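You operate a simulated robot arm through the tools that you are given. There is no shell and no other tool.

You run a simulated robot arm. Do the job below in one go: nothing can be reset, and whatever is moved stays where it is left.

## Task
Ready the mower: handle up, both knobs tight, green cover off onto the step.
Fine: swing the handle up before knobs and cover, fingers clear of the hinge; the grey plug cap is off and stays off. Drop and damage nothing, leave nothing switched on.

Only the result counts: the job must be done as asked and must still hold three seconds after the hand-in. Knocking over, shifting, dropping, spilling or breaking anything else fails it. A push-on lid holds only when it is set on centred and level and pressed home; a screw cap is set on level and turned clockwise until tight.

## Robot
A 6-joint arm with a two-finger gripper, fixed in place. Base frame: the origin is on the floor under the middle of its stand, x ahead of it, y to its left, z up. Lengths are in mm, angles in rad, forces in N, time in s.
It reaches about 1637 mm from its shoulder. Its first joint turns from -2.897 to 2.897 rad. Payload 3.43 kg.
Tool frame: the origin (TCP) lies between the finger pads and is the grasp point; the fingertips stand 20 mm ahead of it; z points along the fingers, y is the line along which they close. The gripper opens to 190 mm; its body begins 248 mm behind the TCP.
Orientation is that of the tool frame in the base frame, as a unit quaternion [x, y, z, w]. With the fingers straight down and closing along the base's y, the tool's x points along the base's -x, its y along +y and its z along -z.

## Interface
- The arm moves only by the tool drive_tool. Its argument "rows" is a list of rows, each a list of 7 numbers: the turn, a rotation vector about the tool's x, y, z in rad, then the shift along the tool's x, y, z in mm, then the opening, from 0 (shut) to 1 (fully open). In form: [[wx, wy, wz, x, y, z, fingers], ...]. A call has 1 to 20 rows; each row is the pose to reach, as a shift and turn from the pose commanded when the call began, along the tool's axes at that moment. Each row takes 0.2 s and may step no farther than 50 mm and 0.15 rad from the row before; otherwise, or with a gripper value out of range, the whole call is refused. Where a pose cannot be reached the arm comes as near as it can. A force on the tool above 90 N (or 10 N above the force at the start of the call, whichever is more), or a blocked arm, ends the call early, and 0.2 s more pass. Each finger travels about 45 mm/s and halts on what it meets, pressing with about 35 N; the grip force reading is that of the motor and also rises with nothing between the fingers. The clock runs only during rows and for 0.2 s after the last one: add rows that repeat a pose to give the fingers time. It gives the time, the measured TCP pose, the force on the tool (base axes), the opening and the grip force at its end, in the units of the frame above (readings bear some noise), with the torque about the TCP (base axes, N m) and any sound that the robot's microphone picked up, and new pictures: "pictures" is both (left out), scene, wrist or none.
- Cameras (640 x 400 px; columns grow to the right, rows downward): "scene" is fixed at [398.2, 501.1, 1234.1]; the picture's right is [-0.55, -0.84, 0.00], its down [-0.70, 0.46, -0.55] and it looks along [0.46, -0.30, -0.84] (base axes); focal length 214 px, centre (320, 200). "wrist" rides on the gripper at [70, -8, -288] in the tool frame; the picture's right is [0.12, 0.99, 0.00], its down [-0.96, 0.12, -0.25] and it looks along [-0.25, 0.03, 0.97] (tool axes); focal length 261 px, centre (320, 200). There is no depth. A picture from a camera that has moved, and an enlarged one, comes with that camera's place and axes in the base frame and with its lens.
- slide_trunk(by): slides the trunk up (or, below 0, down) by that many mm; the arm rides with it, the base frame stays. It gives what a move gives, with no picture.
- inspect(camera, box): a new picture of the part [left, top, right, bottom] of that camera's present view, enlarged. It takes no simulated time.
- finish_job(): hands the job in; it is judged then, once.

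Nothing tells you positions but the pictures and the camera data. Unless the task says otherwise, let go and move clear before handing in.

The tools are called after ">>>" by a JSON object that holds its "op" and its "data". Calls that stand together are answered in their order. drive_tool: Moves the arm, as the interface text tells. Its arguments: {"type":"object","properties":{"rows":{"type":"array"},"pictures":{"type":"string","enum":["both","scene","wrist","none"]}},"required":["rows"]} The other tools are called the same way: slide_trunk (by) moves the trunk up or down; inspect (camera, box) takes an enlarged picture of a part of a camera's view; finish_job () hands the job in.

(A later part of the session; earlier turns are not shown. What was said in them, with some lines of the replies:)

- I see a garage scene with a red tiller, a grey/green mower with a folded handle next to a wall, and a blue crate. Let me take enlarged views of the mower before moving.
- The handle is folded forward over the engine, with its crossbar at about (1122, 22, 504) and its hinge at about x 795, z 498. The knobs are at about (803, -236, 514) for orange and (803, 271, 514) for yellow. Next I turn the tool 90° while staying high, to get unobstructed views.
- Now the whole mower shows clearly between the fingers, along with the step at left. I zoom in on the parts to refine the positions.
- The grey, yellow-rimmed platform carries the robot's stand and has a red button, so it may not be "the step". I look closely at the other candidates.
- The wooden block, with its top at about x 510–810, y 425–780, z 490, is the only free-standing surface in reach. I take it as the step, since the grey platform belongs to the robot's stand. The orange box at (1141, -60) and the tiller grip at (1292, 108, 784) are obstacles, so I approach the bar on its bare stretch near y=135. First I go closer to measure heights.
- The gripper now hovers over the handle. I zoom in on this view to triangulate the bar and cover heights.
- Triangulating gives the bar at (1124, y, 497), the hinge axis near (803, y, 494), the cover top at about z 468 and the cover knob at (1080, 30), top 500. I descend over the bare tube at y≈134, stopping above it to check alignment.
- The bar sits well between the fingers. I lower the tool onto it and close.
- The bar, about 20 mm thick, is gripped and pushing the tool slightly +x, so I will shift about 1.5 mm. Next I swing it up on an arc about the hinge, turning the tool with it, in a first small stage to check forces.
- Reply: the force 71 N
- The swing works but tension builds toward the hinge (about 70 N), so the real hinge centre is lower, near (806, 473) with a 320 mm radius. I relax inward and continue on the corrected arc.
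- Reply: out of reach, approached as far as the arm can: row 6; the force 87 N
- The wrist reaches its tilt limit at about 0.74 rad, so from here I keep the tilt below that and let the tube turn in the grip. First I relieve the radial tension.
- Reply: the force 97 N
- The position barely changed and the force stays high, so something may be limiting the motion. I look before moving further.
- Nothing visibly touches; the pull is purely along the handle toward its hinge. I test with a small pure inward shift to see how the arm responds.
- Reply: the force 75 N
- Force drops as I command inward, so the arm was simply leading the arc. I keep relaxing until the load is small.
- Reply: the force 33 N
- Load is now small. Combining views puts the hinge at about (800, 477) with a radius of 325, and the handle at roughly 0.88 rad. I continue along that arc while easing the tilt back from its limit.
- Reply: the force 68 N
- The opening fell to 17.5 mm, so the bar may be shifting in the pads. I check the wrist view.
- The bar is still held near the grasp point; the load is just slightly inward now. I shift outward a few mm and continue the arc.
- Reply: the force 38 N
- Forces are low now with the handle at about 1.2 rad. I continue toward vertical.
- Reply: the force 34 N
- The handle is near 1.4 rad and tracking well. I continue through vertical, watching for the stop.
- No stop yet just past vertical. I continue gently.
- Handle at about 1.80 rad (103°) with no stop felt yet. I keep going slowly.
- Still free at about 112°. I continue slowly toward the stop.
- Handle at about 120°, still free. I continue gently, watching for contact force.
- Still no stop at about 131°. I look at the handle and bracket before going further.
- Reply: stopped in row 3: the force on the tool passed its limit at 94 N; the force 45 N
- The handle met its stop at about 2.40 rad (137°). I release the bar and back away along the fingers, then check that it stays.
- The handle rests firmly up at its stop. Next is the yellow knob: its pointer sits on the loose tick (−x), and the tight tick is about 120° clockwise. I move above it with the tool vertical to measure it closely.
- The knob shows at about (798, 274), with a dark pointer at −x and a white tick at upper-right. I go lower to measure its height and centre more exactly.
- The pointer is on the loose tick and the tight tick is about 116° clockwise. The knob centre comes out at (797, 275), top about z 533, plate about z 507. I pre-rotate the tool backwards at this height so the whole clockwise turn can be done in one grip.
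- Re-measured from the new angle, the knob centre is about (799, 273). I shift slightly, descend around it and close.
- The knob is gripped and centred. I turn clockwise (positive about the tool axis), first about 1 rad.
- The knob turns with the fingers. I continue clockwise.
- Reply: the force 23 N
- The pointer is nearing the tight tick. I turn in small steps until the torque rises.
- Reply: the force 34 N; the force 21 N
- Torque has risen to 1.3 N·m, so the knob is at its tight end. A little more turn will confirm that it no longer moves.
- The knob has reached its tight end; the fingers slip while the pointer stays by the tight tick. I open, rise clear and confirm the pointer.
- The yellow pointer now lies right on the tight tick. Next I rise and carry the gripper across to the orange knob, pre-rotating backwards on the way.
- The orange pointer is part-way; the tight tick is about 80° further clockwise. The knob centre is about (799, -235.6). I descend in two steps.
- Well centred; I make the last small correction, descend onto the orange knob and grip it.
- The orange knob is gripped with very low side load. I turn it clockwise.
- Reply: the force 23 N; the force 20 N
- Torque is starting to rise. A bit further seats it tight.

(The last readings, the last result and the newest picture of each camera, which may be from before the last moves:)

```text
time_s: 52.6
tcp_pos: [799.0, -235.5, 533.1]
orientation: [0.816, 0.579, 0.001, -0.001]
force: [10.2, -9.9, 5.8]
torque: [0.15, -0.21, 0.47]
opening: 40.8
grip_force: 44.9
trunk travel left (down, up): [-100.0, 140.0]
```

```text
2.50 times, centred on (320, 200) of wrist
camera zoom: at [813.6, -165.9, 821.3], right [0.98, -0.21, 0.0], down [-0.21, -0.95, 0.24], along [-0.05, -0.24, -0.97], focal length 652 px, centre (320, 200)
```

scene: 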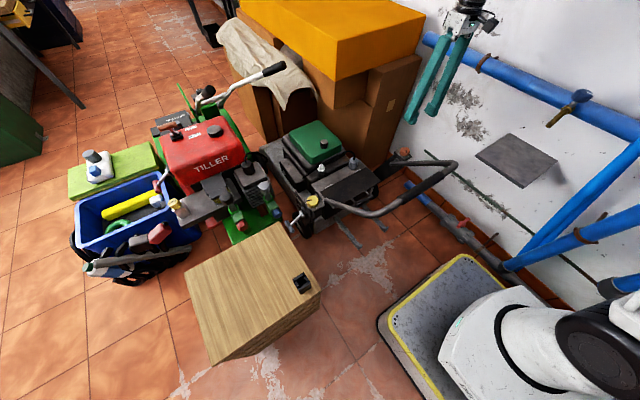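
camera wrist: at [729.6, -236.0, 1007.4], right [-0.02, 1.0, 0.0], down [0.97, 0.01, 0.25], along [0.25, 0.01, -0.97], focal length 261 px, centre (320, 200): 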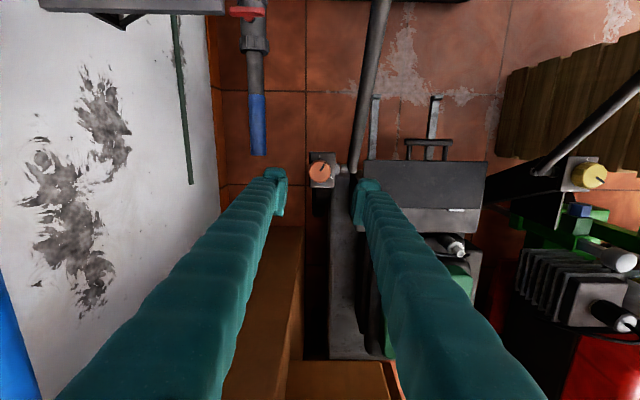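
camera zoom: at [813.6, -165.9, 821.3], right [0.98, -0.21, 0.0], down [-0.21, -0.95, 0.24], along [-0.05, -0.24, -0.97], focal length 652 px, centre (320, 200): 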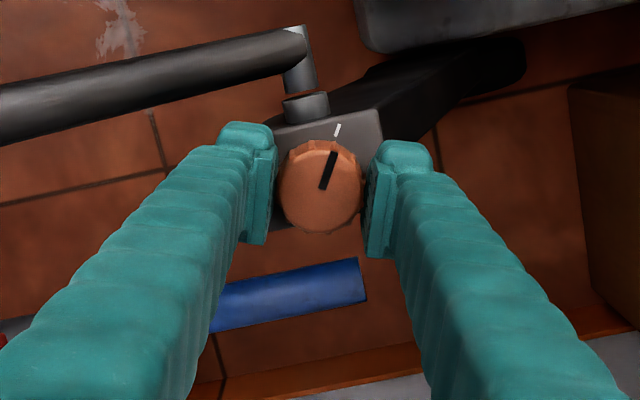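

The fingers now slip while the pointer holds by the tight tick, so it is tight. I open, rise and verify.

>>> {"op": "drive_tool", "data": {"rows": [[0, 0, 0, 0, 0, 0, 0.15], [0, 0, 0, 0, 0, 0, 0.25], [0, 0, 0, 0, 0, 0, 0.31], [0, 0, 0, 0, 0, 0, 0.31], [0, 0, 0, 0, 0, -20, 0.31], [0, 0, 0, 0, 0, -50, 0.31]], "pictures": "none"}}

>>> {"op": "inspect", "data": {"camera": "wrist", "box": [240, 100, 400, 260]}}

```text
time_s: 54.0
tcp_pos: [800.4, -234.0, 584.2]
orientation: [0.815, 0.579, 0.003, -0.002]
force: [-0.1, -0.2, -1.1]
torque: [0.03, 0.04, 0.0]
opening: 58.7
grip_force: 0.1
trunk travel left (down, up): [-100.0, 140.0]
```

```text
2.50 times, centred on (320, 180) of wrist
camera zoom: at [813.5, -165.0, 870.3], right [0.98, -0.21, 0.0], down [-0.21, -0.95, 0.24], along [-0.05, -0.24, -0.97], focal length 652 px, centre (320, 250)
```

zoom: 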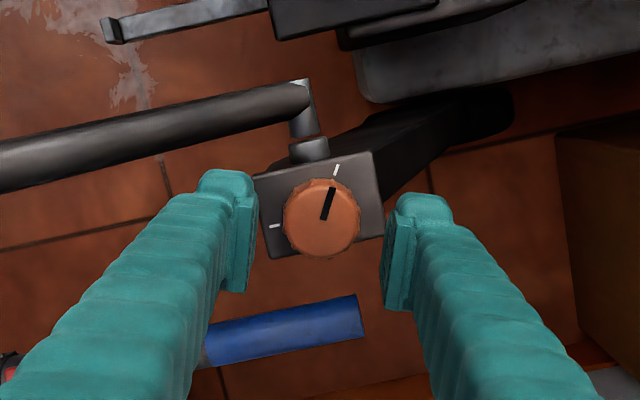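

Both knobs are tight with pointers on their ticks, and the handle is still up. Next is the green cover: I hover above its grip knob near (1080, 30), fingers closing along x, staying clear of the orange box and the tiller grip.

>>> {"op": "drive_tool", "data": {"rows": [[0, 0, 0, 0, 0, -45, 0.31], [0, 0, 0, 0, 0, -90, 0.31], [0, 0, 0, 0, 0, -135, 0.31], [0, 0, 0, 0, 0, -176, 0.31], [0, 0, -0.04, 37.9, 19.6, -176, 0.34], [0, 0, -0.08, 75.8, 39.3, -176, 0.34], [0, 0, -0.12, 113.6, 58.9, -176, 0.34], [0, 0, -0.16, 151.5, 78.6, -176, 0.34], [0, 0, -0.2, 189.4, 98.2, -176, 0.34], [0, 0, -0.24, 227.3, 117.9, -176, 0.34], [0, 0, -0.28, 265.1, 137.5, -176, 0.34], [0, 0, -0.32, 303, 157.2, -176, 0.34], [0, 0, -0.336, 340.9, 176.8, -176, 0.34]]}}

>>> {"op": "inspect", "data": {"camera": "wrist", "box": [200, 80, 440, 320]}}

>>> {"op": "inspect", "data": {"camera": "scene", "box": [240, 0, 440, 200]}}

```text
time_s: 56.8
tcp_pos: [1078.0, 30.9, 761.8]
orientation: [0.707, 0.708, 0.002, -0.001]
force: [-0.2, -0.2, 0.6]
torque: [0.12, -0.09, 0.0]
opening: 64.7
grip_force: 0.0
trunk travel left (down, up): [-100.0, 140.0]
camera wrist: at [1068.1, 100.1, 1048.5], right [0.99, 0.12, 0.0], down [0.12, -0.96, 0.24], along [0.03, -0.24, -0.97], focal length 261 px, centre (320, 200)
```

scene: 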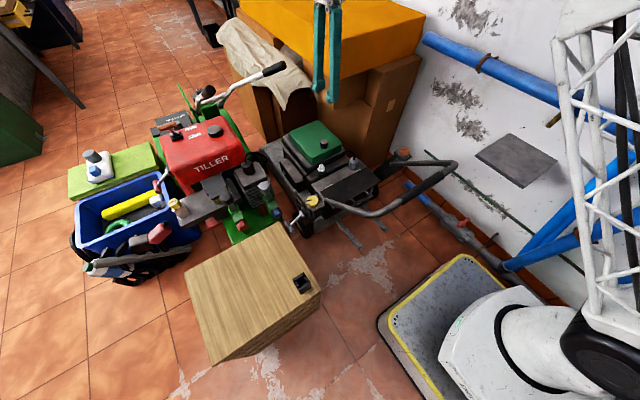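
wrist: 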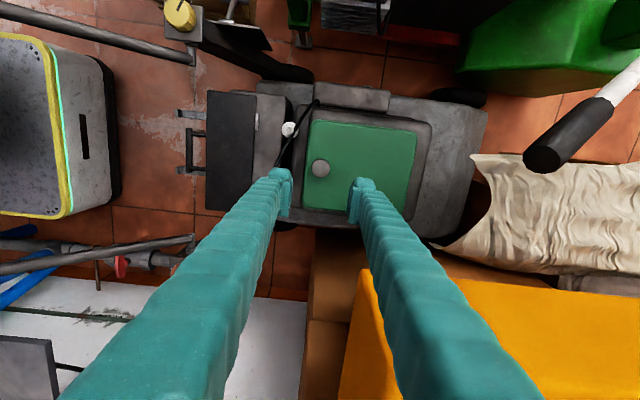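

```text
1.67 times, centred on (320, 200) of wrist
camera zoom: at [1068.1, 100.1, 1048.5], right [0.99, 0.12, 0.0], down [0.12, -0.96, 0.24], along [0.03, -0.24, -0.97], focal length 434 px, centre (320, 200)
```

zoom: 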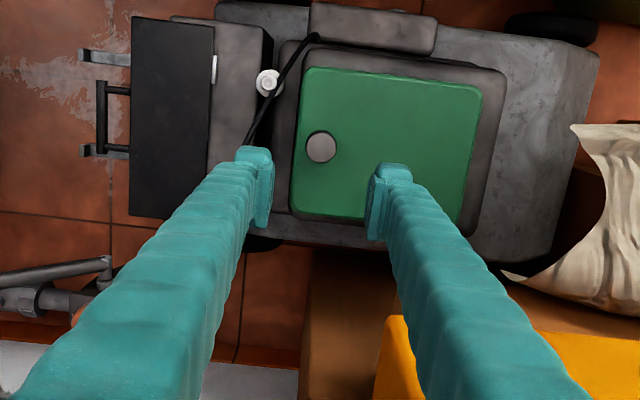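

```text
2.00 times, centred on (340, 100) of scene
camera zoom: at [398.2, 501.1, 1234.1], right [-0.55, -0.84, 0.0], down [-0.7, 0.46, -0.55], along [0.46, -0.3, -0.84], focal length 429 px, centre (280, 400)
```

zoom: 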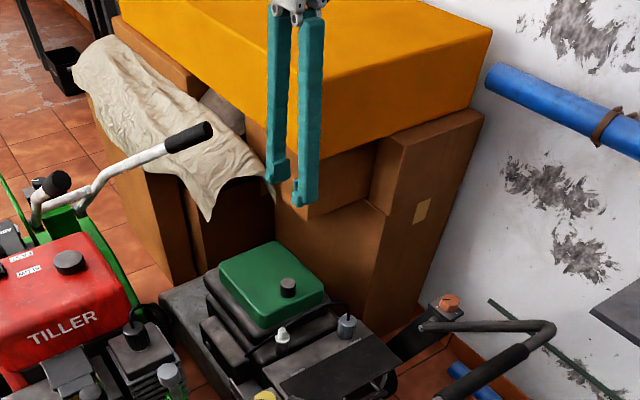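

The cover knob is right under the tool at about (1080, 29). I descend to just above it and check.

>>> {"op": "drive_tool", "data": {"rows": [[0, 0, 0, -1, 1, 45, 0.36], [0, 0, 0, -2, 1.8, 90, 0.36], [0, 0, 0, -2, 1.8, 135, 0.36], [0, 0, 0, -2, 1.8, 180, 0.36], [0, 0, 0, -2, 1.8, 220, 0.36]], "pictures": "scene"}}

>>> {"op": "inspect", "data": {"camera": "wrist", "box": [220, 100, 420, 300]}}

>>> {"op": "inspect", "data": {"camera": "scene", "box": [260, 60, 380, 180]}}

```text
time_s: 58.0
tcp_pos: [1080.8, 28.5, 540.6]
orientation: [0.707, 0.708, 0.002, 0.0]
force: [-0.8, 0.4, 0.5]
torque: [0.02, -0.07, -0.02]
opening: 68.4
grip_force: 0.0
trunk travel left (down, up): [-100.0, 140.0]
```

scene: 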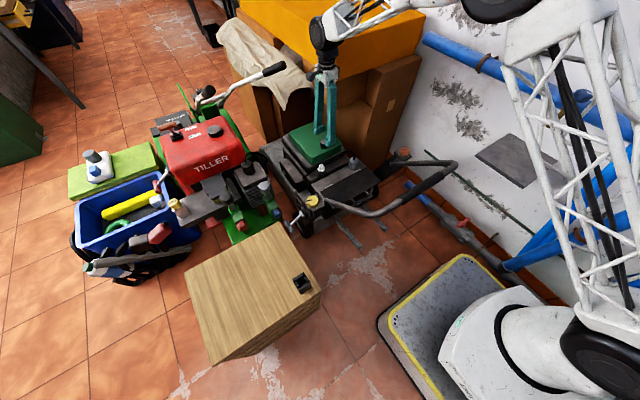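

```text
2.00 times, centred on (320, 200) of wrist
camera zoom: at [1070.2, 99.4, 828.6], right [0.99, 0.12, 0.0], down [0.12, -0.96, 0.24], along [0.03, -0.24, -0.97], focal length 521 px, centre (320, 200)
```

zoom: 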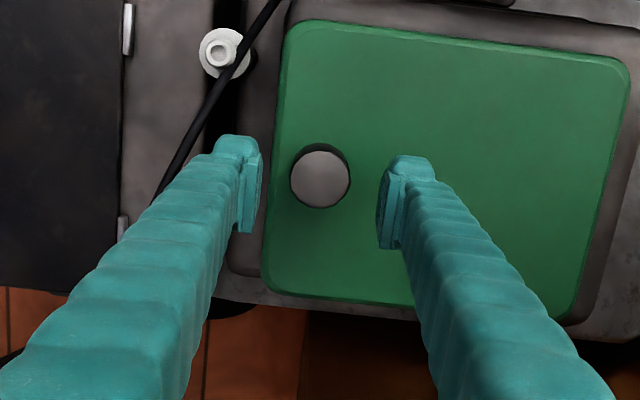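

```text
3.33 times, centred on (320, 120) of scene
camera zoom: at [398.2, 501.1, 1234.1], right [-0.55, -0.84, 0.0], down [-0.7, 0.46, -0.55], along [0.46, -0.3, -0.84], focal length 715 px, centre (320, 467)
```

zoom: 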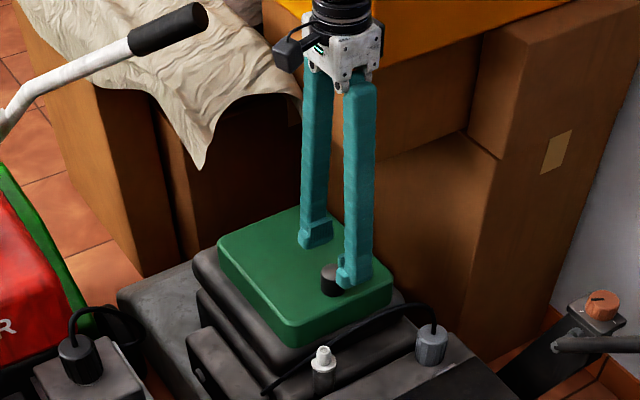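

Aligned exactly over the cover's knob. I lower, keeping the fingertips just above the cover top, and close on the knob.

>>> {"op": "drive_tool", "data": {"rows": [[0, 0, 0, 0, -0.5, 20, 0.36], [0, 0, 0, 0, -0.5, 35, 0.36], [0, 0, 0, 0, -0.5, 44, 0.36], [0, 0, 0, 0, -0.5, 44, 0.26], [0, 0, 0, 0, -0.5, 44, 0.16], [0, 0, 0, 0, -0.5, 44, 0.08], [0, 0, 0, 0, -0.5, 44, 0.08]], "pictures": "none"}}

>>> {"op": "inspect", "data": {"camera": "wrist", "box": [220, 100, 420, 300]}}

>>> {"op": "inspect", "data": {"camera": "scene", "box": [280, 100, 360, 180]}}

```text
time_s: 59.6
tcp_pos: [1079.5, 27.4, 497.4]
orientation: [0.707, 0.707, 0.003, 0.0]
force: [-0.2, 0.2, -0.4]
torque: [-0.03, -0.03, 0.03]
opening: 37.9
grip_force: 35.1
trunk travel left (down, up): [-100.0, 140.0]
```

```text
2.00 times, centred on (320, 200) of wrist
camera zoom: at [1070.0, 98.8, 784.3], right [0.99, 0.12, 0.0], down [0.12, -0.96, 0.24], along [0.03, -0.24, -0.97], focal length 521 px, centre (320, 200)
```

zoom: 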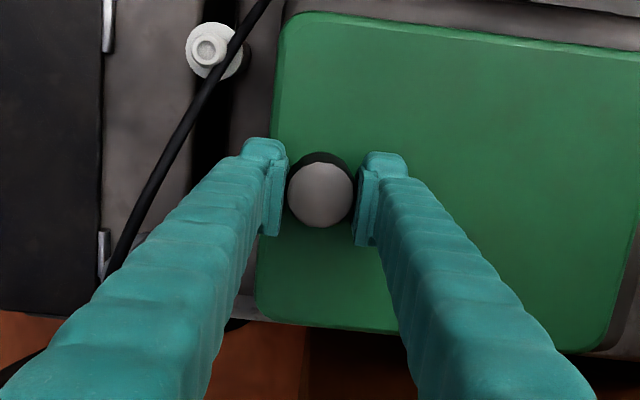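

```text
5.00 times, centred on (320, 140) of scene
camera zoom: at [398.2, 501.1, 1234.1], right [-0.55, -0.84, 0.0], down [-0.7, 0.46, -0.55], along [0.46, -0.3, -0.84], focal length 1072 px, centre (320, 500)
```

zoom: 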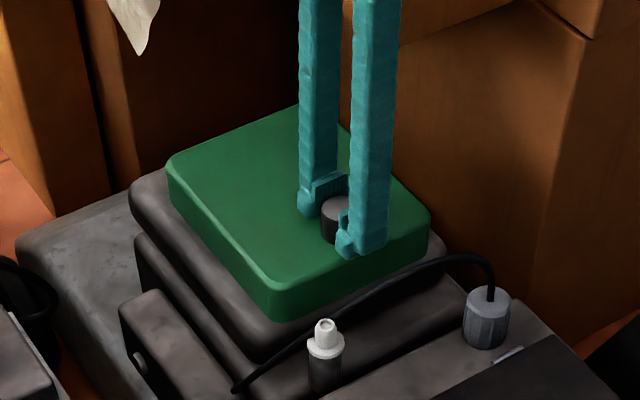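

Firm grip on the knob. I lift slowly and check the load.

>>> {"op": "drive_tool", "data": {"rows": [[0, 0, 0, 0, 0, 0, 0.0], [0, 0, 0, 0, 0, -4, 0.0], [0, 0, 0, 0, 0, -8, 0.0], [0, 0, 0, 0, 0, -14, 0.0], [0, 0, 0, 0, 0, -20, 0.0]], "pictures": "none"}}

>>> {"op": "inspect", "data": {"camera": "scene", "box": [270, 90, 370, 190]}}

>>> {"op": "inspect", "data": {"camera": "wrist", "box": [220, 100, 420, 300]}}

```text
time_s: 60.8
tcp_pos: [1079.9, 26.5, 516.9]
orientation: [0.707, 0.707, 0.002, -0.001]
force: [0.5, -0.7, -2.8]
torque: [0.02, 0.25, -0.02]
opening: 37.7
grip_force: 34.6
trunk travel left (down, up): [-100.0, 140.0]
```

```text
4.00 times, centred on (320, 140) of scene
camera zoom: at [398.2, 501.1, 1234.1], right [-0.55, -0.84, 0.0], down [-0.7, 0.46, -0.55], along [0.46, -0.3, -0.84], focal length 858 px, centre (320, 440)
```

zoom: 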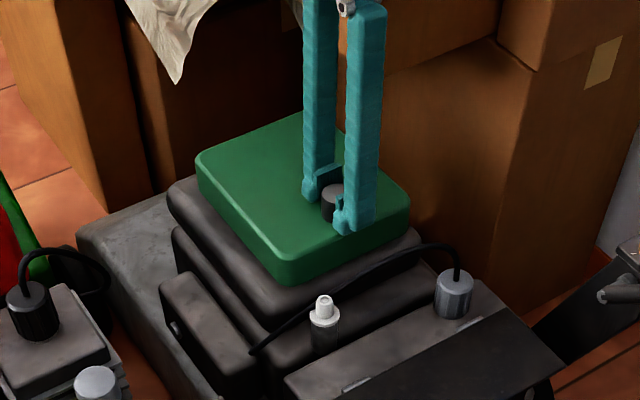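

```text
2.00 times, centred on (320, 200) of wrist
camera zoom: at [1070.1, 98.3, 804.7], right [0.99, 0.12, 0.0], down [0.12, -0.96, 0.24], along [0.03, -0.24, -0.97], focal length 521 px, centre (320, 200)
```

zoom: 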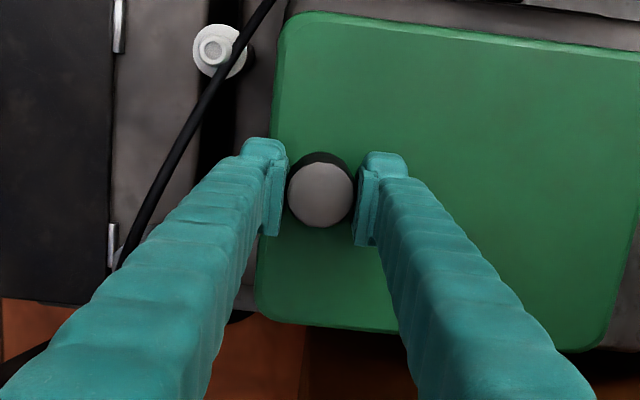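

The cover hangs level, about 3 N. I raise it a bit, slide it toward −x away from the tiller grip, then continue up.

>>> {"op": "drive_tool", "data": {"rows": [[0, 0, 0, 0, 0, -12, 0.0], [0, 0, 0, 0, 0, -32, 0.0], [0, 0, 0, 0, 0, -55, 0.0], [0, 0, 0, 0, 0, -80, 0.0], [0, 0, 0, 0, 0, -105, 0.0], [0, 0, 0, 0, -6, -123, 0.0], [0, 0, 0, 0, -25, -130, 0.0], [0, 0, 0, 0, -50, -130, 0.0], [0, 0, 0, 0, -76, -130, 0.0], [0, 0, 0, 0, -102, -130, 0.0], [0, 0, 0, 0, -128, -130, 0.0], [0, 0, 0, 0, -152, -130, 0.0], [0, 0, 0, 0, -170, -130, 0.0], [0, 0, 0, 0, -178, -130, 0.0]]}}

>>> {"op": "inspect", "data": {"camera": "scene", "box": [260, 60, 440, 240]}}

```text
time_s: 63.8
tcp_pos: [902.7, 26.1, 647.0]
orientation: [0.706, 0.708, 0.002, 0.0]
force: [0.2, 0.1, -3.2]
torque: [-0.05, 0.22, 0.02]
opening: 37.7
grip_force: 35.2
trunk travel left (down, up): [-100.0, 140.0]
camera wrist: at [892.1, 97.7, 934.5], right [0.99, 0.12, 0.0], down [0.12, -0.96, 0.24], along [0.03, -0.24, -0.97], focal length 261 px, centre (320, 200)
```

scene: 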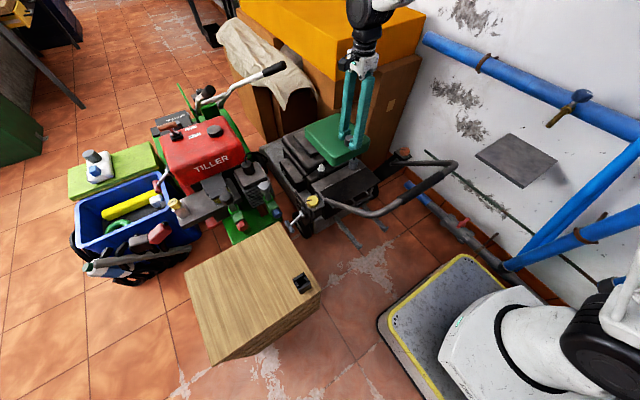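
wrist: 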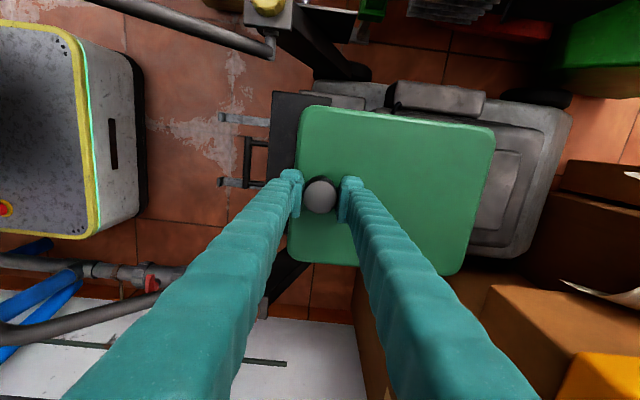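

```text
2.22 times, centred on (350, 150) of scene
camera zoom: at [398.2, 501.1, 1234.1], right [-0.55, -0.84, 0.0], down [-0.7, 0.46, -0.55], along [0.46, -0.3, -0.84], focal length 477 px, centre (253, 311)
```

zoom: 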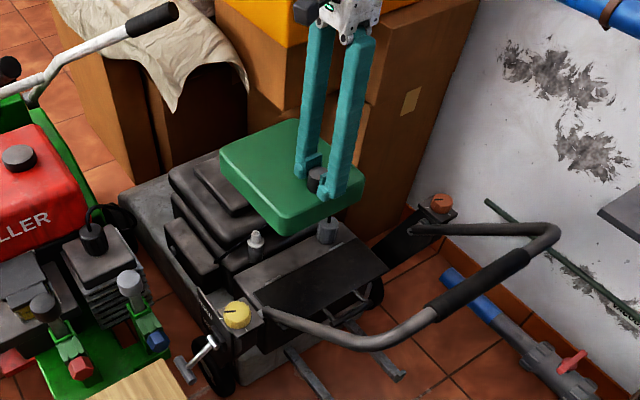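

The cover is clear of the engine. I raise it above handle height and carry it toward the wooden step.

>>> {"op": "drive_tool", "data": {"rows": [[0, 0, 0, 0, 0, -20, 0.0], [0, 0, 0, 0, 0, -55, 0.0], [0, 0, 0, 0, 0, -92, 0.0], [0, 0, 0, 0, 0, -130, 0.0], [0, 0, 0, 0, 0, -165, 0.0], [0, 0, 0, 10, -5, -188, 0.0], [0, 0, 0, 35, -18, -193, 0.0], [0, 0, 0, 65, -34, -193, 0.0], [0, 0, 0, 96, -51, -193, 0.0], [0, 0, 0, 127, -67, -193, 0.0], [0, 0, 0, 158, -84, -193, 0.0], [0, 0, 0, 189, -100, -193, 0.0], [0, 0, 0, 220, -117, -193, 0.0], [0, 0, 0, 251, -133, -193, 0.0], [0, 0, 0, 282, -150, -193, 0.0], [0, 0, 0, 312, -166, -193, 0.0], [0, 0, 0, 335, -178, -193, 0.0], [0, 0, 0, 345, -184, -193, 0.0]]}}

```text
time_s: 67.6
tcp_pos: [716.9, 370.5, 841.6]
orientation: [0.706, 0.708, 0.002, 0.0]
force: [1.3, -0.2, -2.3]
torque: [0.04, 0.29, -0.01]
opening: 37.9
grip_force: 34.7
trunk travel left (down, up): [-100.0, 140.0]
camera wrist: at [707.4, 441.7, 1128.8], right [0.99, 0.12, 0.0], down [0.12, -0.96, 0.24], along [0.03, -0.24, -0.97], focal length 261 px, centre (320, 200)
```

scene: 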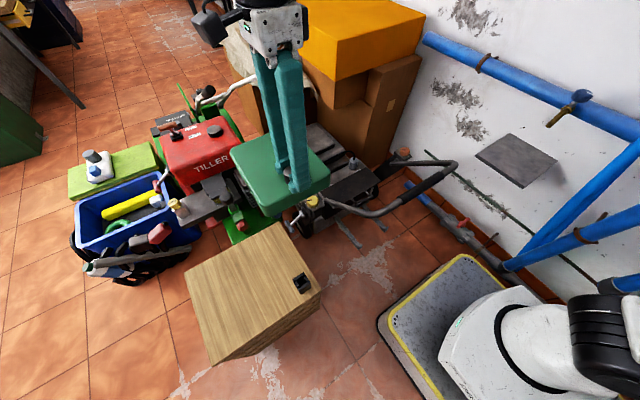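
wrist: 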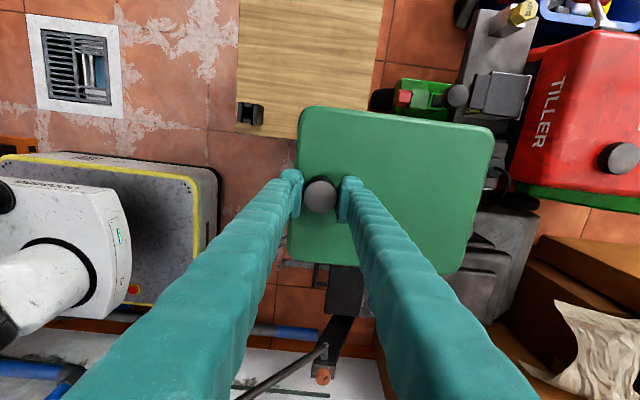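

On track; I continue over the step.

>>> {"op": "drive_tool", "data": {"rows": [[0, 0, 0, 12, -6, 0, 0.0], [0, 0, 0, 38, -20, 0, 0.0], [0, 0, 0, 68, -35, 0, 0.0], [0, 0, 0, 98, -51, 0, 0.0], [0, 0, 0, 128, -67, 0, 0.0], [0, 0, 0, 158, -83, 0, 0.0], [0, 0, 0, 188, -98, 0, 0.0], [0, 0, 0, 218, -114, 0, 0.0], [0, 0, 0, 245, -128, 0, 0.0], [0, 0, 0, 260, -136, 0, 0.0], [0, 0, 0, 266, -139, 0, 0.0], [0, 0, 0, 266, -139, 30, 0.0], [0, 0, 0, 266, -139, 65, 0.0], [0, 0, 0, 266, -139, 100, 0.0], [0, 0, 0, 266, -139, 135, 0.0], [0, 0, 0, 266, -139, 160, 0.0], [0, 0, 0, 266, -139, 170, 0.0]]}}

>>> {"op": "inspect", "data": {"camera": "wrist", "box": [160, 0, 560, 400]}}

>>> {"op": "inspect", "data": {"camera": "scene", "box": [120, 160, 360, 400]}}

```text
time_s: 71.2
tcp_pos: [578.2, 637.9, 671.3]
orientation: [0.706, 0.708, 0.002, 0.0]
force: [-0.7, 0.0, -3.5]
torque: [-0.02, 0.22, -0.03]
opening: 37.9
grip_force: 34.7
trunk travel left (down, up): [-100.0, 140.0]
camera wrist: at [568.0, 708.4, 958.7], right [0.99, 0.12, 0.0], down [0.12, -0.96, 0.24], along [0.03, -0.24, -0.97], focal length 261 px, centre (320, 200)
```

scene: 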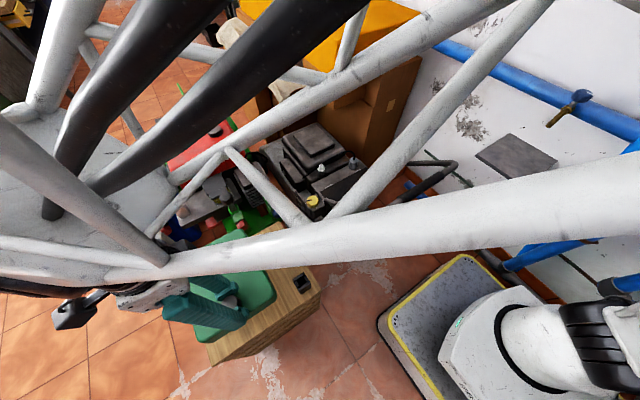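
wrist: 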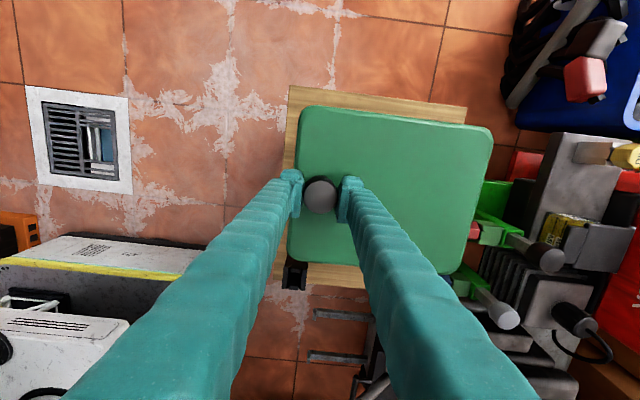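

```text
1.00 times, centred on (360, 200) of wrist (not enlarged: the box is as wide or as high as the picture)
camera zoom: at [568.0, 708.4, 958.7], right [0.99, 0.12, 0.0], down [0.12, -0.96, 0.24], along [0.03, -0.24, -0.97], focal length 261 px, centre (280, 200)
```

zoom: 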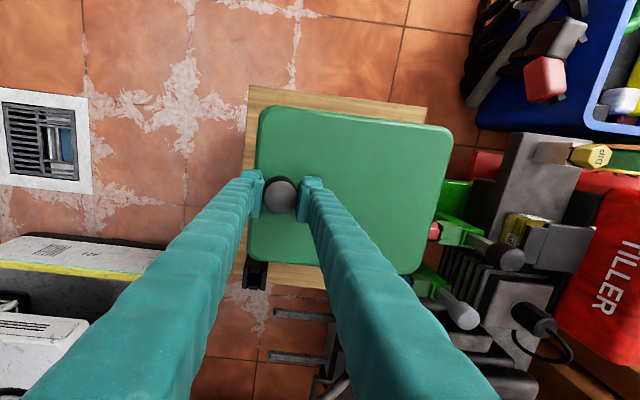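

```text
1.67 times, centred on (240, 280) of scene
camera zoom: at [398.2, 501.1, 1234.1], right [-0.55, -0.84, 0.0], down [-0.7, 0.46, -0.55], along [0.46, -0.3, -0.84], focal length 358 px, centre (453, 67)
```

zoom: 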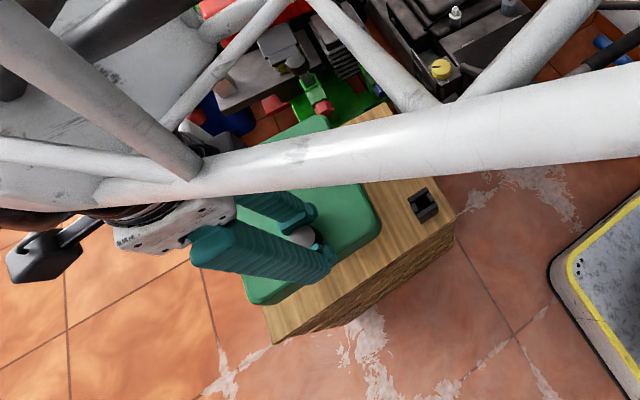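

The cover is over the step with clear margins: cover about x 546–774, y 549–735 on a step of 508–809 by 425–782, and the black holder well away. I lower toward contact.

>>> {"op": "drive_tool", "data": {"rows": [[0, 0, 0, 0, 0, 15, 0.0], [0, 0, 0, 0, 0, 35, 0.0], [0, 0, 0, 0, 0, 55, 0.0], [0, 0, 0, 0, 0, 68, 0.0], [0, 0, 0, 0, 0, 72, 0.0]], "pictures": "none"}}

>>> {"op": "inspect", "data": {"camera": "scene", "box": [160, 240, 340, 400]}}

```text
time_s: 72.4
tcp_pos: [576.6, 638.1, 598.6]
orientation: [0.706, 0.708, 0.003, -0.001]
force: [0.7, -0.8, -3.0]
torque: [-0.02, 0.2, -0.01]
opening: 38.0
grip_force: 35.1
trunk travel left (down, up): [-100.0, 140.0]
```

```text
2.50 times, centred on (250, 320) of scene
camera zoom: at [398.2, 501.1, 1234.1], right [-0.55, -0.84, 0.0], down [-0.7, 0.46, -0.55], along [0.46, -0.3, -0.84], focal length 536 px, centre (495, -100)
```

zoom: 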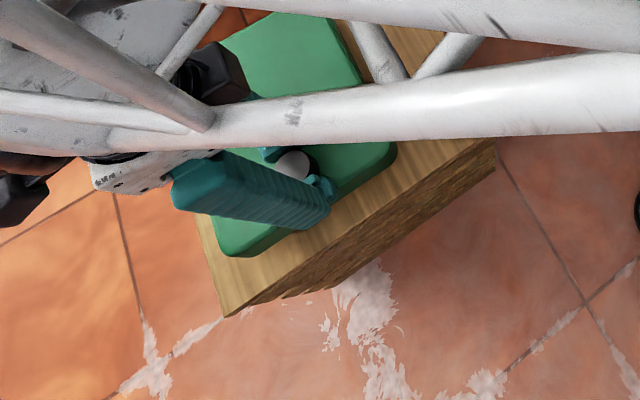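

>>> {"op": "drive_tool", "data": {"rows": [[0, 0, 0, 0, 0, 4, 0.0], [0, 0, 0, 0, 0, 8, 0.0], [0, 0, 0, 0, 0, 12, 0.0]], "pictures": "none"}}

```text
time_s: 73.2
tcp_pos: [578.8, 636.9, 588.3]
orientation: [0.707, 0.707, 0.002, 0.0]
force: [-0.2, 0.6, -2.9]
torque: [0.0, 0.18, 0.02]
opening: 38.2
grip_force: 34.7
trunk travel left (down, up): [-100.0, 140.0]
```

>>> {"op": "drive_tool", "data": {"rows": [[0, 0, 0, 0, 0, 3, 0.0], [0, 0, 0, 0, 0, 6, 0.0], [0, 0, 0, 0, 0, 8, 0.0]], "pictures": "none"}}

```text
time_s: 74.0
tcp_pos: [578.3, 637.1, 580.0]
orientation: [0.706, 0.708, 0.001, 0.0]
force: [-0.8, 0.2, 0.2]
torque: [0.09, -0.31, 0.03]
opening: 37.8
grip_force: 34.9
trunk travel left (down, up): [-100.0, 140.0]
```

Contact is beginning at the far edge. I lower a little more to seat it flat.

>>> {"op": "drive_tool", "data": {"rows": [[0, 0, 0, 0, 0, 1, 0.0], [0, 0, 0, 0, 0, 2, 0.0]], "pictures": "none"}}

```text
time_s: 74.6
tcp_pos: [578.6, 638.0, 577.2]
orientation: [0.707, 0.707, 0.002, -0.001]
force: [-1.0, 0.4, 1.1]
torque: [0.06, -0.26, 0.05]
opening: 38.0
grip_force: 35.1
trunk travel left (down, up): [-100.0, 140.0]
```

>>> {"op": "drive_tool", "data": {"rows": [[0, 0, 0, 0, 0, 1.5, 0.0], [0, 0, 0, 0, 0, 3, 0.0]], "pictures": "none"}}

```text
time_s: 75.2
tcp_pos: [579.0, 637.5, 576.6]
orientation: [0.706, 0.708, 0.003, 0.0]
force: [-4.8, -2.3, 19.8]
torque: [-0.35, 0.14, 0.01]
opening: 38.2
grip_force: 34.7
trunk travel left (down, up): [-100.0, 140.0]
```

The cover is seated flat at about 20 N. I ease the pressure, open the fingers and rise straight up.

>>> {"op": "drive_tool", "data": {"rows": [[0, 0, 0, 0, 0, -1.5, 0.0], [0, 0, 0, 0, 0, -1.5, 0.15], [0, 0, 0, 0, 0, -1.5, 0.22], [0, 0, 0, 0, 0, -1.5, 0.3], [0, 0, 0, 0, 0, -1.5, 0.36], [0, 0, 0, 0, 0, -1.5, 0.36], [0, 0, 0, 0, 0, -12, 0.36], [0, 0, 0, 0, 0, -30, 0.36], [0, 0, 0, 0, 0, -60, 0.36], [0, 0, 0, 0, 0, -100, 0.36]]}}

>>> {"op": "inspect", "data": {"camera": "wrist", "box": [200, 60, 520, 320]}}

```text
time_s: 77.4
tcp_pos: [578.3, 637.7, 674.5]
orientation: [0.706, 0.708, 0.001, -0.001]
force: [0.6, 0.1, 0.0]
torque: [-0.06, 0.07, -0.01]
opening: 68.3
grip_force: 0.1
trunk travel left (down, up): [-100.0, 140.0]
camera wrist: at [568.7, 708.1, 961.1], right [0.99, 0.12, 0.0], down [0.12, -0.96, 0.25], along [0.03, -0.24, -0.97], focal length 261 px, centre (320, 200)
```

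scene: 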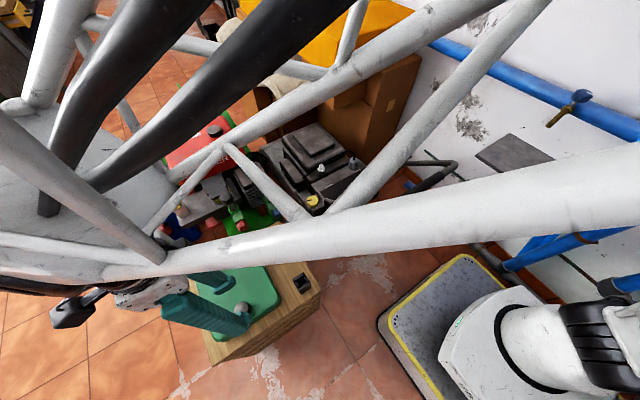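
wrist: 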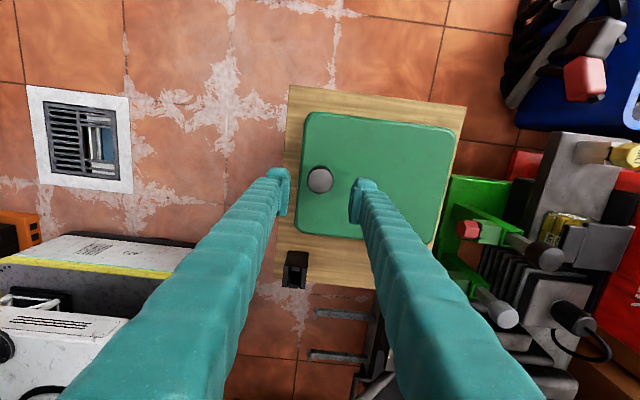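

```text
1.54 times, centred on (360, 190) of wrist
camera zoom: at [568.7, 708.1, 961.1], right [0.99, 0.12, 0.0], down [0.12, -0.96, 0.25], along [0.03, -0.24, -0.97], focal length 401 px, centre (258, 215)
```

zoom: 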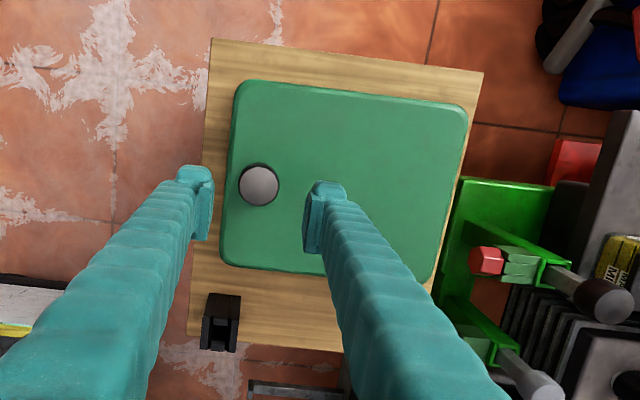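

The cover lies flat and fully on the step, clear of the black holder. I raise the arm and move it clear to check everything.

>>> {"op": "drive_tool", "data": {"rows": [[0, 0, 0, 0, 0, -45, 0.36], [0, 0, 0, 0, 0, -90, 0.36], [0, 0, 0, 0, 0, -135, 0.36], [0, 0, 0, 0, 0, -180, 0.36], [0, 0, 0, 0, 0, -225, 0.36], [0, 0, 0, -41, 6, -240, 0.36], [0, 0, 0, -82, 12, -250, 0.36], [0, 0, 0, -123, 18, -260, 0.36], [0, 0, 0, -164, 24, -270, 0.36], [0, 0, 0, -205, 30, -280, 0.36], [0, 0, 0, -246, 36, -290, 0.36], [0, 0, 0, -287, 42, -295, 0.36], [0, 0, 0, -328, 48, -298, 0.36], [0, 0, 0, -369, 54, -298, 0.36], [0, 0, 0, -410, 60, -298, 0.36], [0, 0, 0, -451, 66, -298, 0.36], [0, 0, 0, -492, 72, -298, 0.36], [0, 0, 0, -533, 78, -298, 0.36], [0, 0, 0, -574, 84, -298, 0.36], [0, 0, 0, -615, 90, -298, 0.36]]}}

>>> {"op": "inspect", "data": {"camera": "scene", "box": [180, 100, 480, 380]}}

>>> {"op": "inspect", "data": {"camera": "scene", "box": [280, 150, 360, 230]}}

>>> {"op": "inspect", "data": {"camera": "scene", "box": [350, 110, 470, 220]}}

```text
time_s: 81.6
tcp_pos: [667.3, 21.1, 970.2]
orientation: [0.706, 0.708, 0.002, 0.0]
force: [-0.2, 0.9, 0.7]
torque: [-0.13, 0.04, 0.01]
opening: 68.4
grip_force: 0.0
trunk travel left (down, up): [-100.0, 140.0]
camera wrist: at [658.2, 91.5, 1257.4], right [0.99, 0.12, 0.0], down [0.12, -0.96, 0.24], along [0.03, -0.24, -0.97], focal length 261 px, centre (320, 200)
```

scene: 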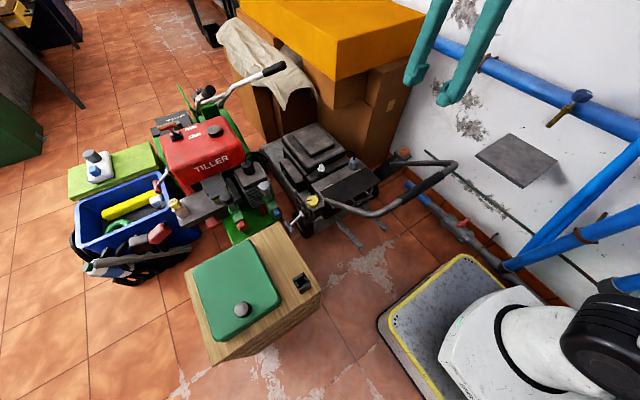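
wrist: 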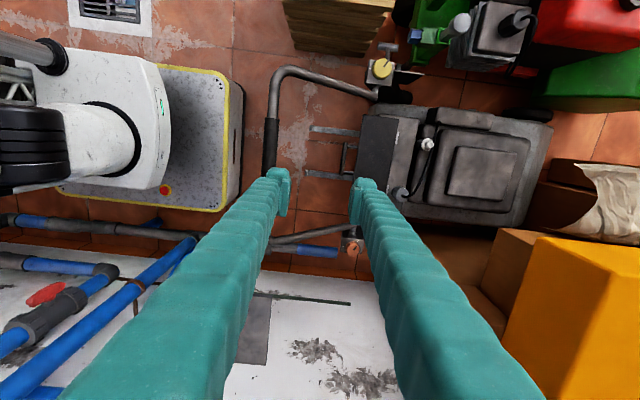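

```text
1.43 times, centred on (330, 240) of scene
camera zoom: at [398.2, 501.1, 1234.1], right [-0.55, -0.84, 0.0], down [-0.7, 0.46, -0.55], along [0.46, -0.3, -0.84], focal length 306 px, centre (306, 143)
```

zoom: 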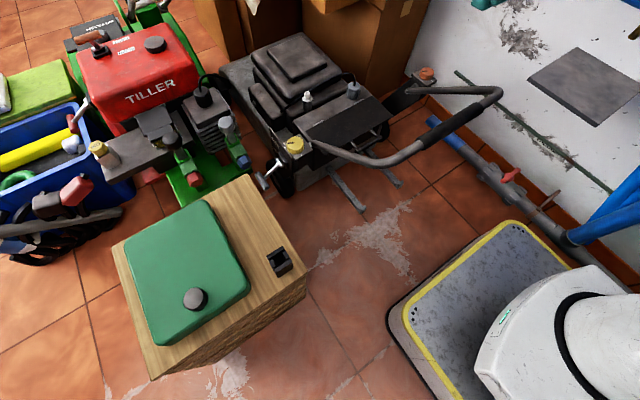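

```text
5.00 times, centred on (320, 190) of scene
camera zoom: at [398.2, 501.1, 1234.1], right [-0.55, -0.84, 0.0], down [-0.7, 0.46, -0.55], along [0.46, -0.3, -0.84], focal length 1072 px, centre (320, 250)
```

zoom: 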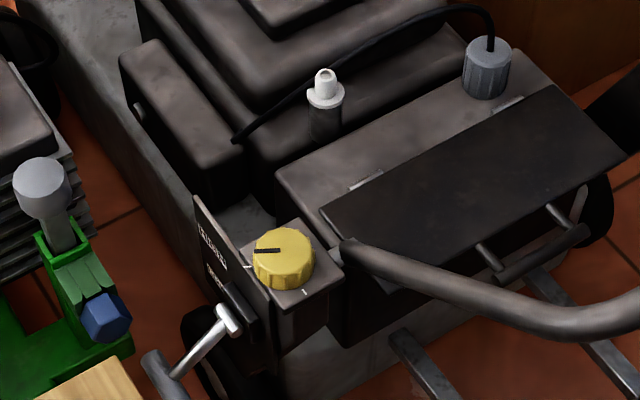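

```text
3.64 times, centred on (410, 165) of scene
camera zoom: at [398.2, 501.1, 1234.1], right [-0.55, -0.84, 0.0], down [-0.7, 0.46, -0.55], along [0.46, -0.3, -0.84], focal length 780 px, centre (-7, 327)
```

zoom: 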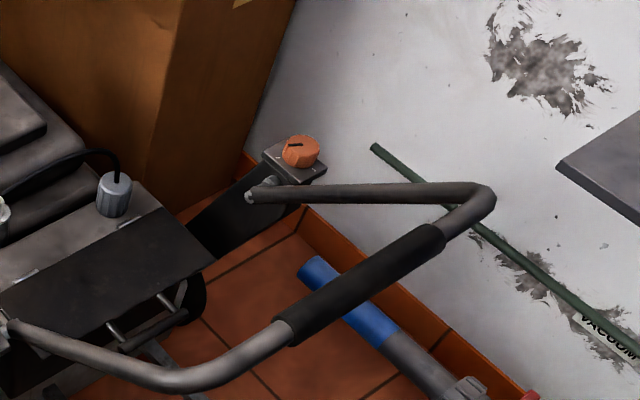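

Handle up, cover on the step, plug cap still off. There is a labelled plate by the yellow knob, which I check along with the black holder before finishing.

>>> {"op": "inspect", "data": {"camera": "scene", "box": [290, 185, 330, 225]}}

>>> {"op": "inspect", "data": {"camera": "wrist", "box": [350, 30, 430, 110]}}

>>> {"op": "inspect", "data": {"camera": "wrist", "box": [325, 220, 385, 280]}}

>>> {"op": "inspect", "data": {"camera": "scene", "box": [190, 220, 330, 370]}}

```text
10.00 times, centred on (310, 205) of scene
camera zoom: at [398.2, 501.1, 1234.1], right [-0.55, -0.84, 0.0], down [-0.7, 0.46, -0.55], along [0.46, -0.3, -0.84], focal length 2145 px, centre (420, 150)
```

zoom: 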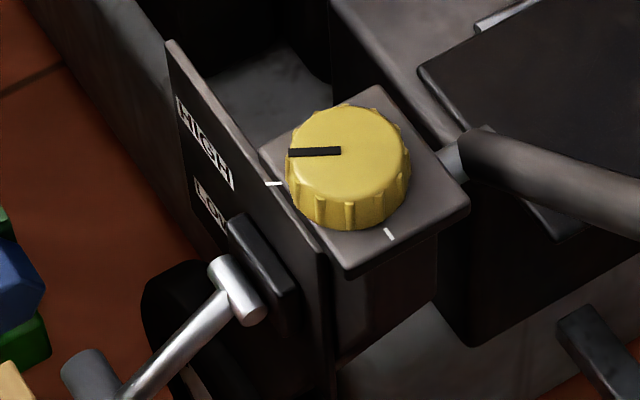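

```text
5.00 times, centred on (390, 70) of wrist
camera zoom: at [658.2, 91.5, 1257.4], right [0.99, 0.12, 0.0], down [0.12, -0.96, 0.24], along [0.03, -0.24, -0.97], focal length 1303 px, centre (-30, 850)
```

zoom: 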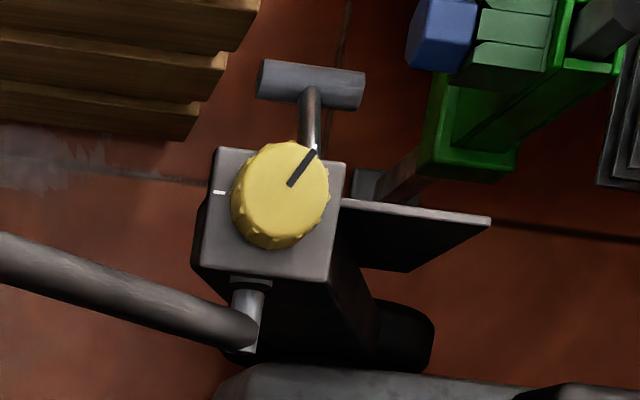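

```text
6.67 times, centred on (355, 250) of wrist
camera zoom: at [658.2, 91.5, 1257.4], right [0.99, 0.12, 0.0], down [0.12, -0.96, 0.24], along [0.03, -0.24, -0.97], focal length 1738 px, centre (87, -133)
```

zoom: 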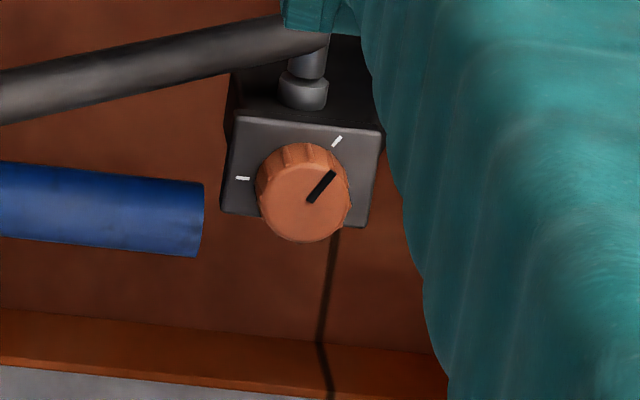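

```text
2.67 times, centred on (260, 295) of scene
camera zoom: at [398.2, 501.1, 1234.1], right [-0.55, -0.84, 0.0], down [-0.7, 0.46, -0.55], along [0.46, -0.3, -0.84], focal length 572 px, centre (480, -53)
```

zoom: 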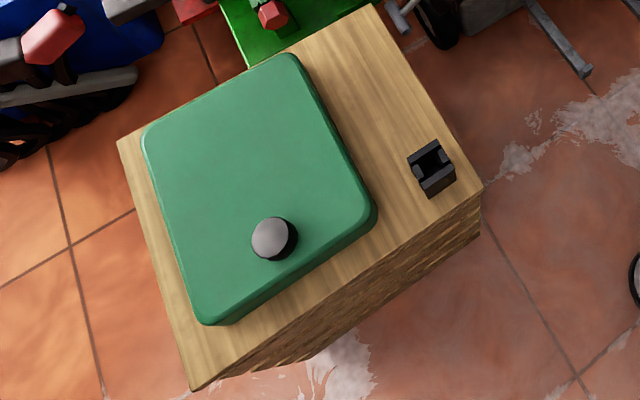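

Everything checks out:
- **Handle:** up against its stop, in the same place as when I released it.
- **Knobs:** both pointers are on their tight ticks.
- **Cover:** lying flat on the wooden step.
- **Plug cap and gripper:** the grey cap is untouched and still off, and the gripper is empty and clear.

I hand the job in.

>>> {"op": "finish_job", "data": {}}

```text
The job is handed in.
```

The mower is ready and the job is handed in. The hand-in gave no verdict, so this is based on my last pictures.

- **Handle:** I swung it up first, holding only the crossbar, until it met its stop at about 137°. It stayed there after I let go.
- **Knobs:** I turned the yellow and orange knobs clockwise until they stopped and the fingers began to slip. Both pointers sit on their tight ticks.
- **Green cover:** It lies flat on the wooden block, clear of the black holder that stands there. I took the block to be "the step", because the grey yellow-edged platform is the robot's own stand.
- **Everything else:** The grey plug cap is still off and I touched no switches. I saw nothing knocked, shifted or dropped, and the gripper is empty and clear of the mower.

While swinging the handle, the pull on the bar rose to about 95 N a couple of times, partway through and at the stop. I eased off each time and saw no damage.
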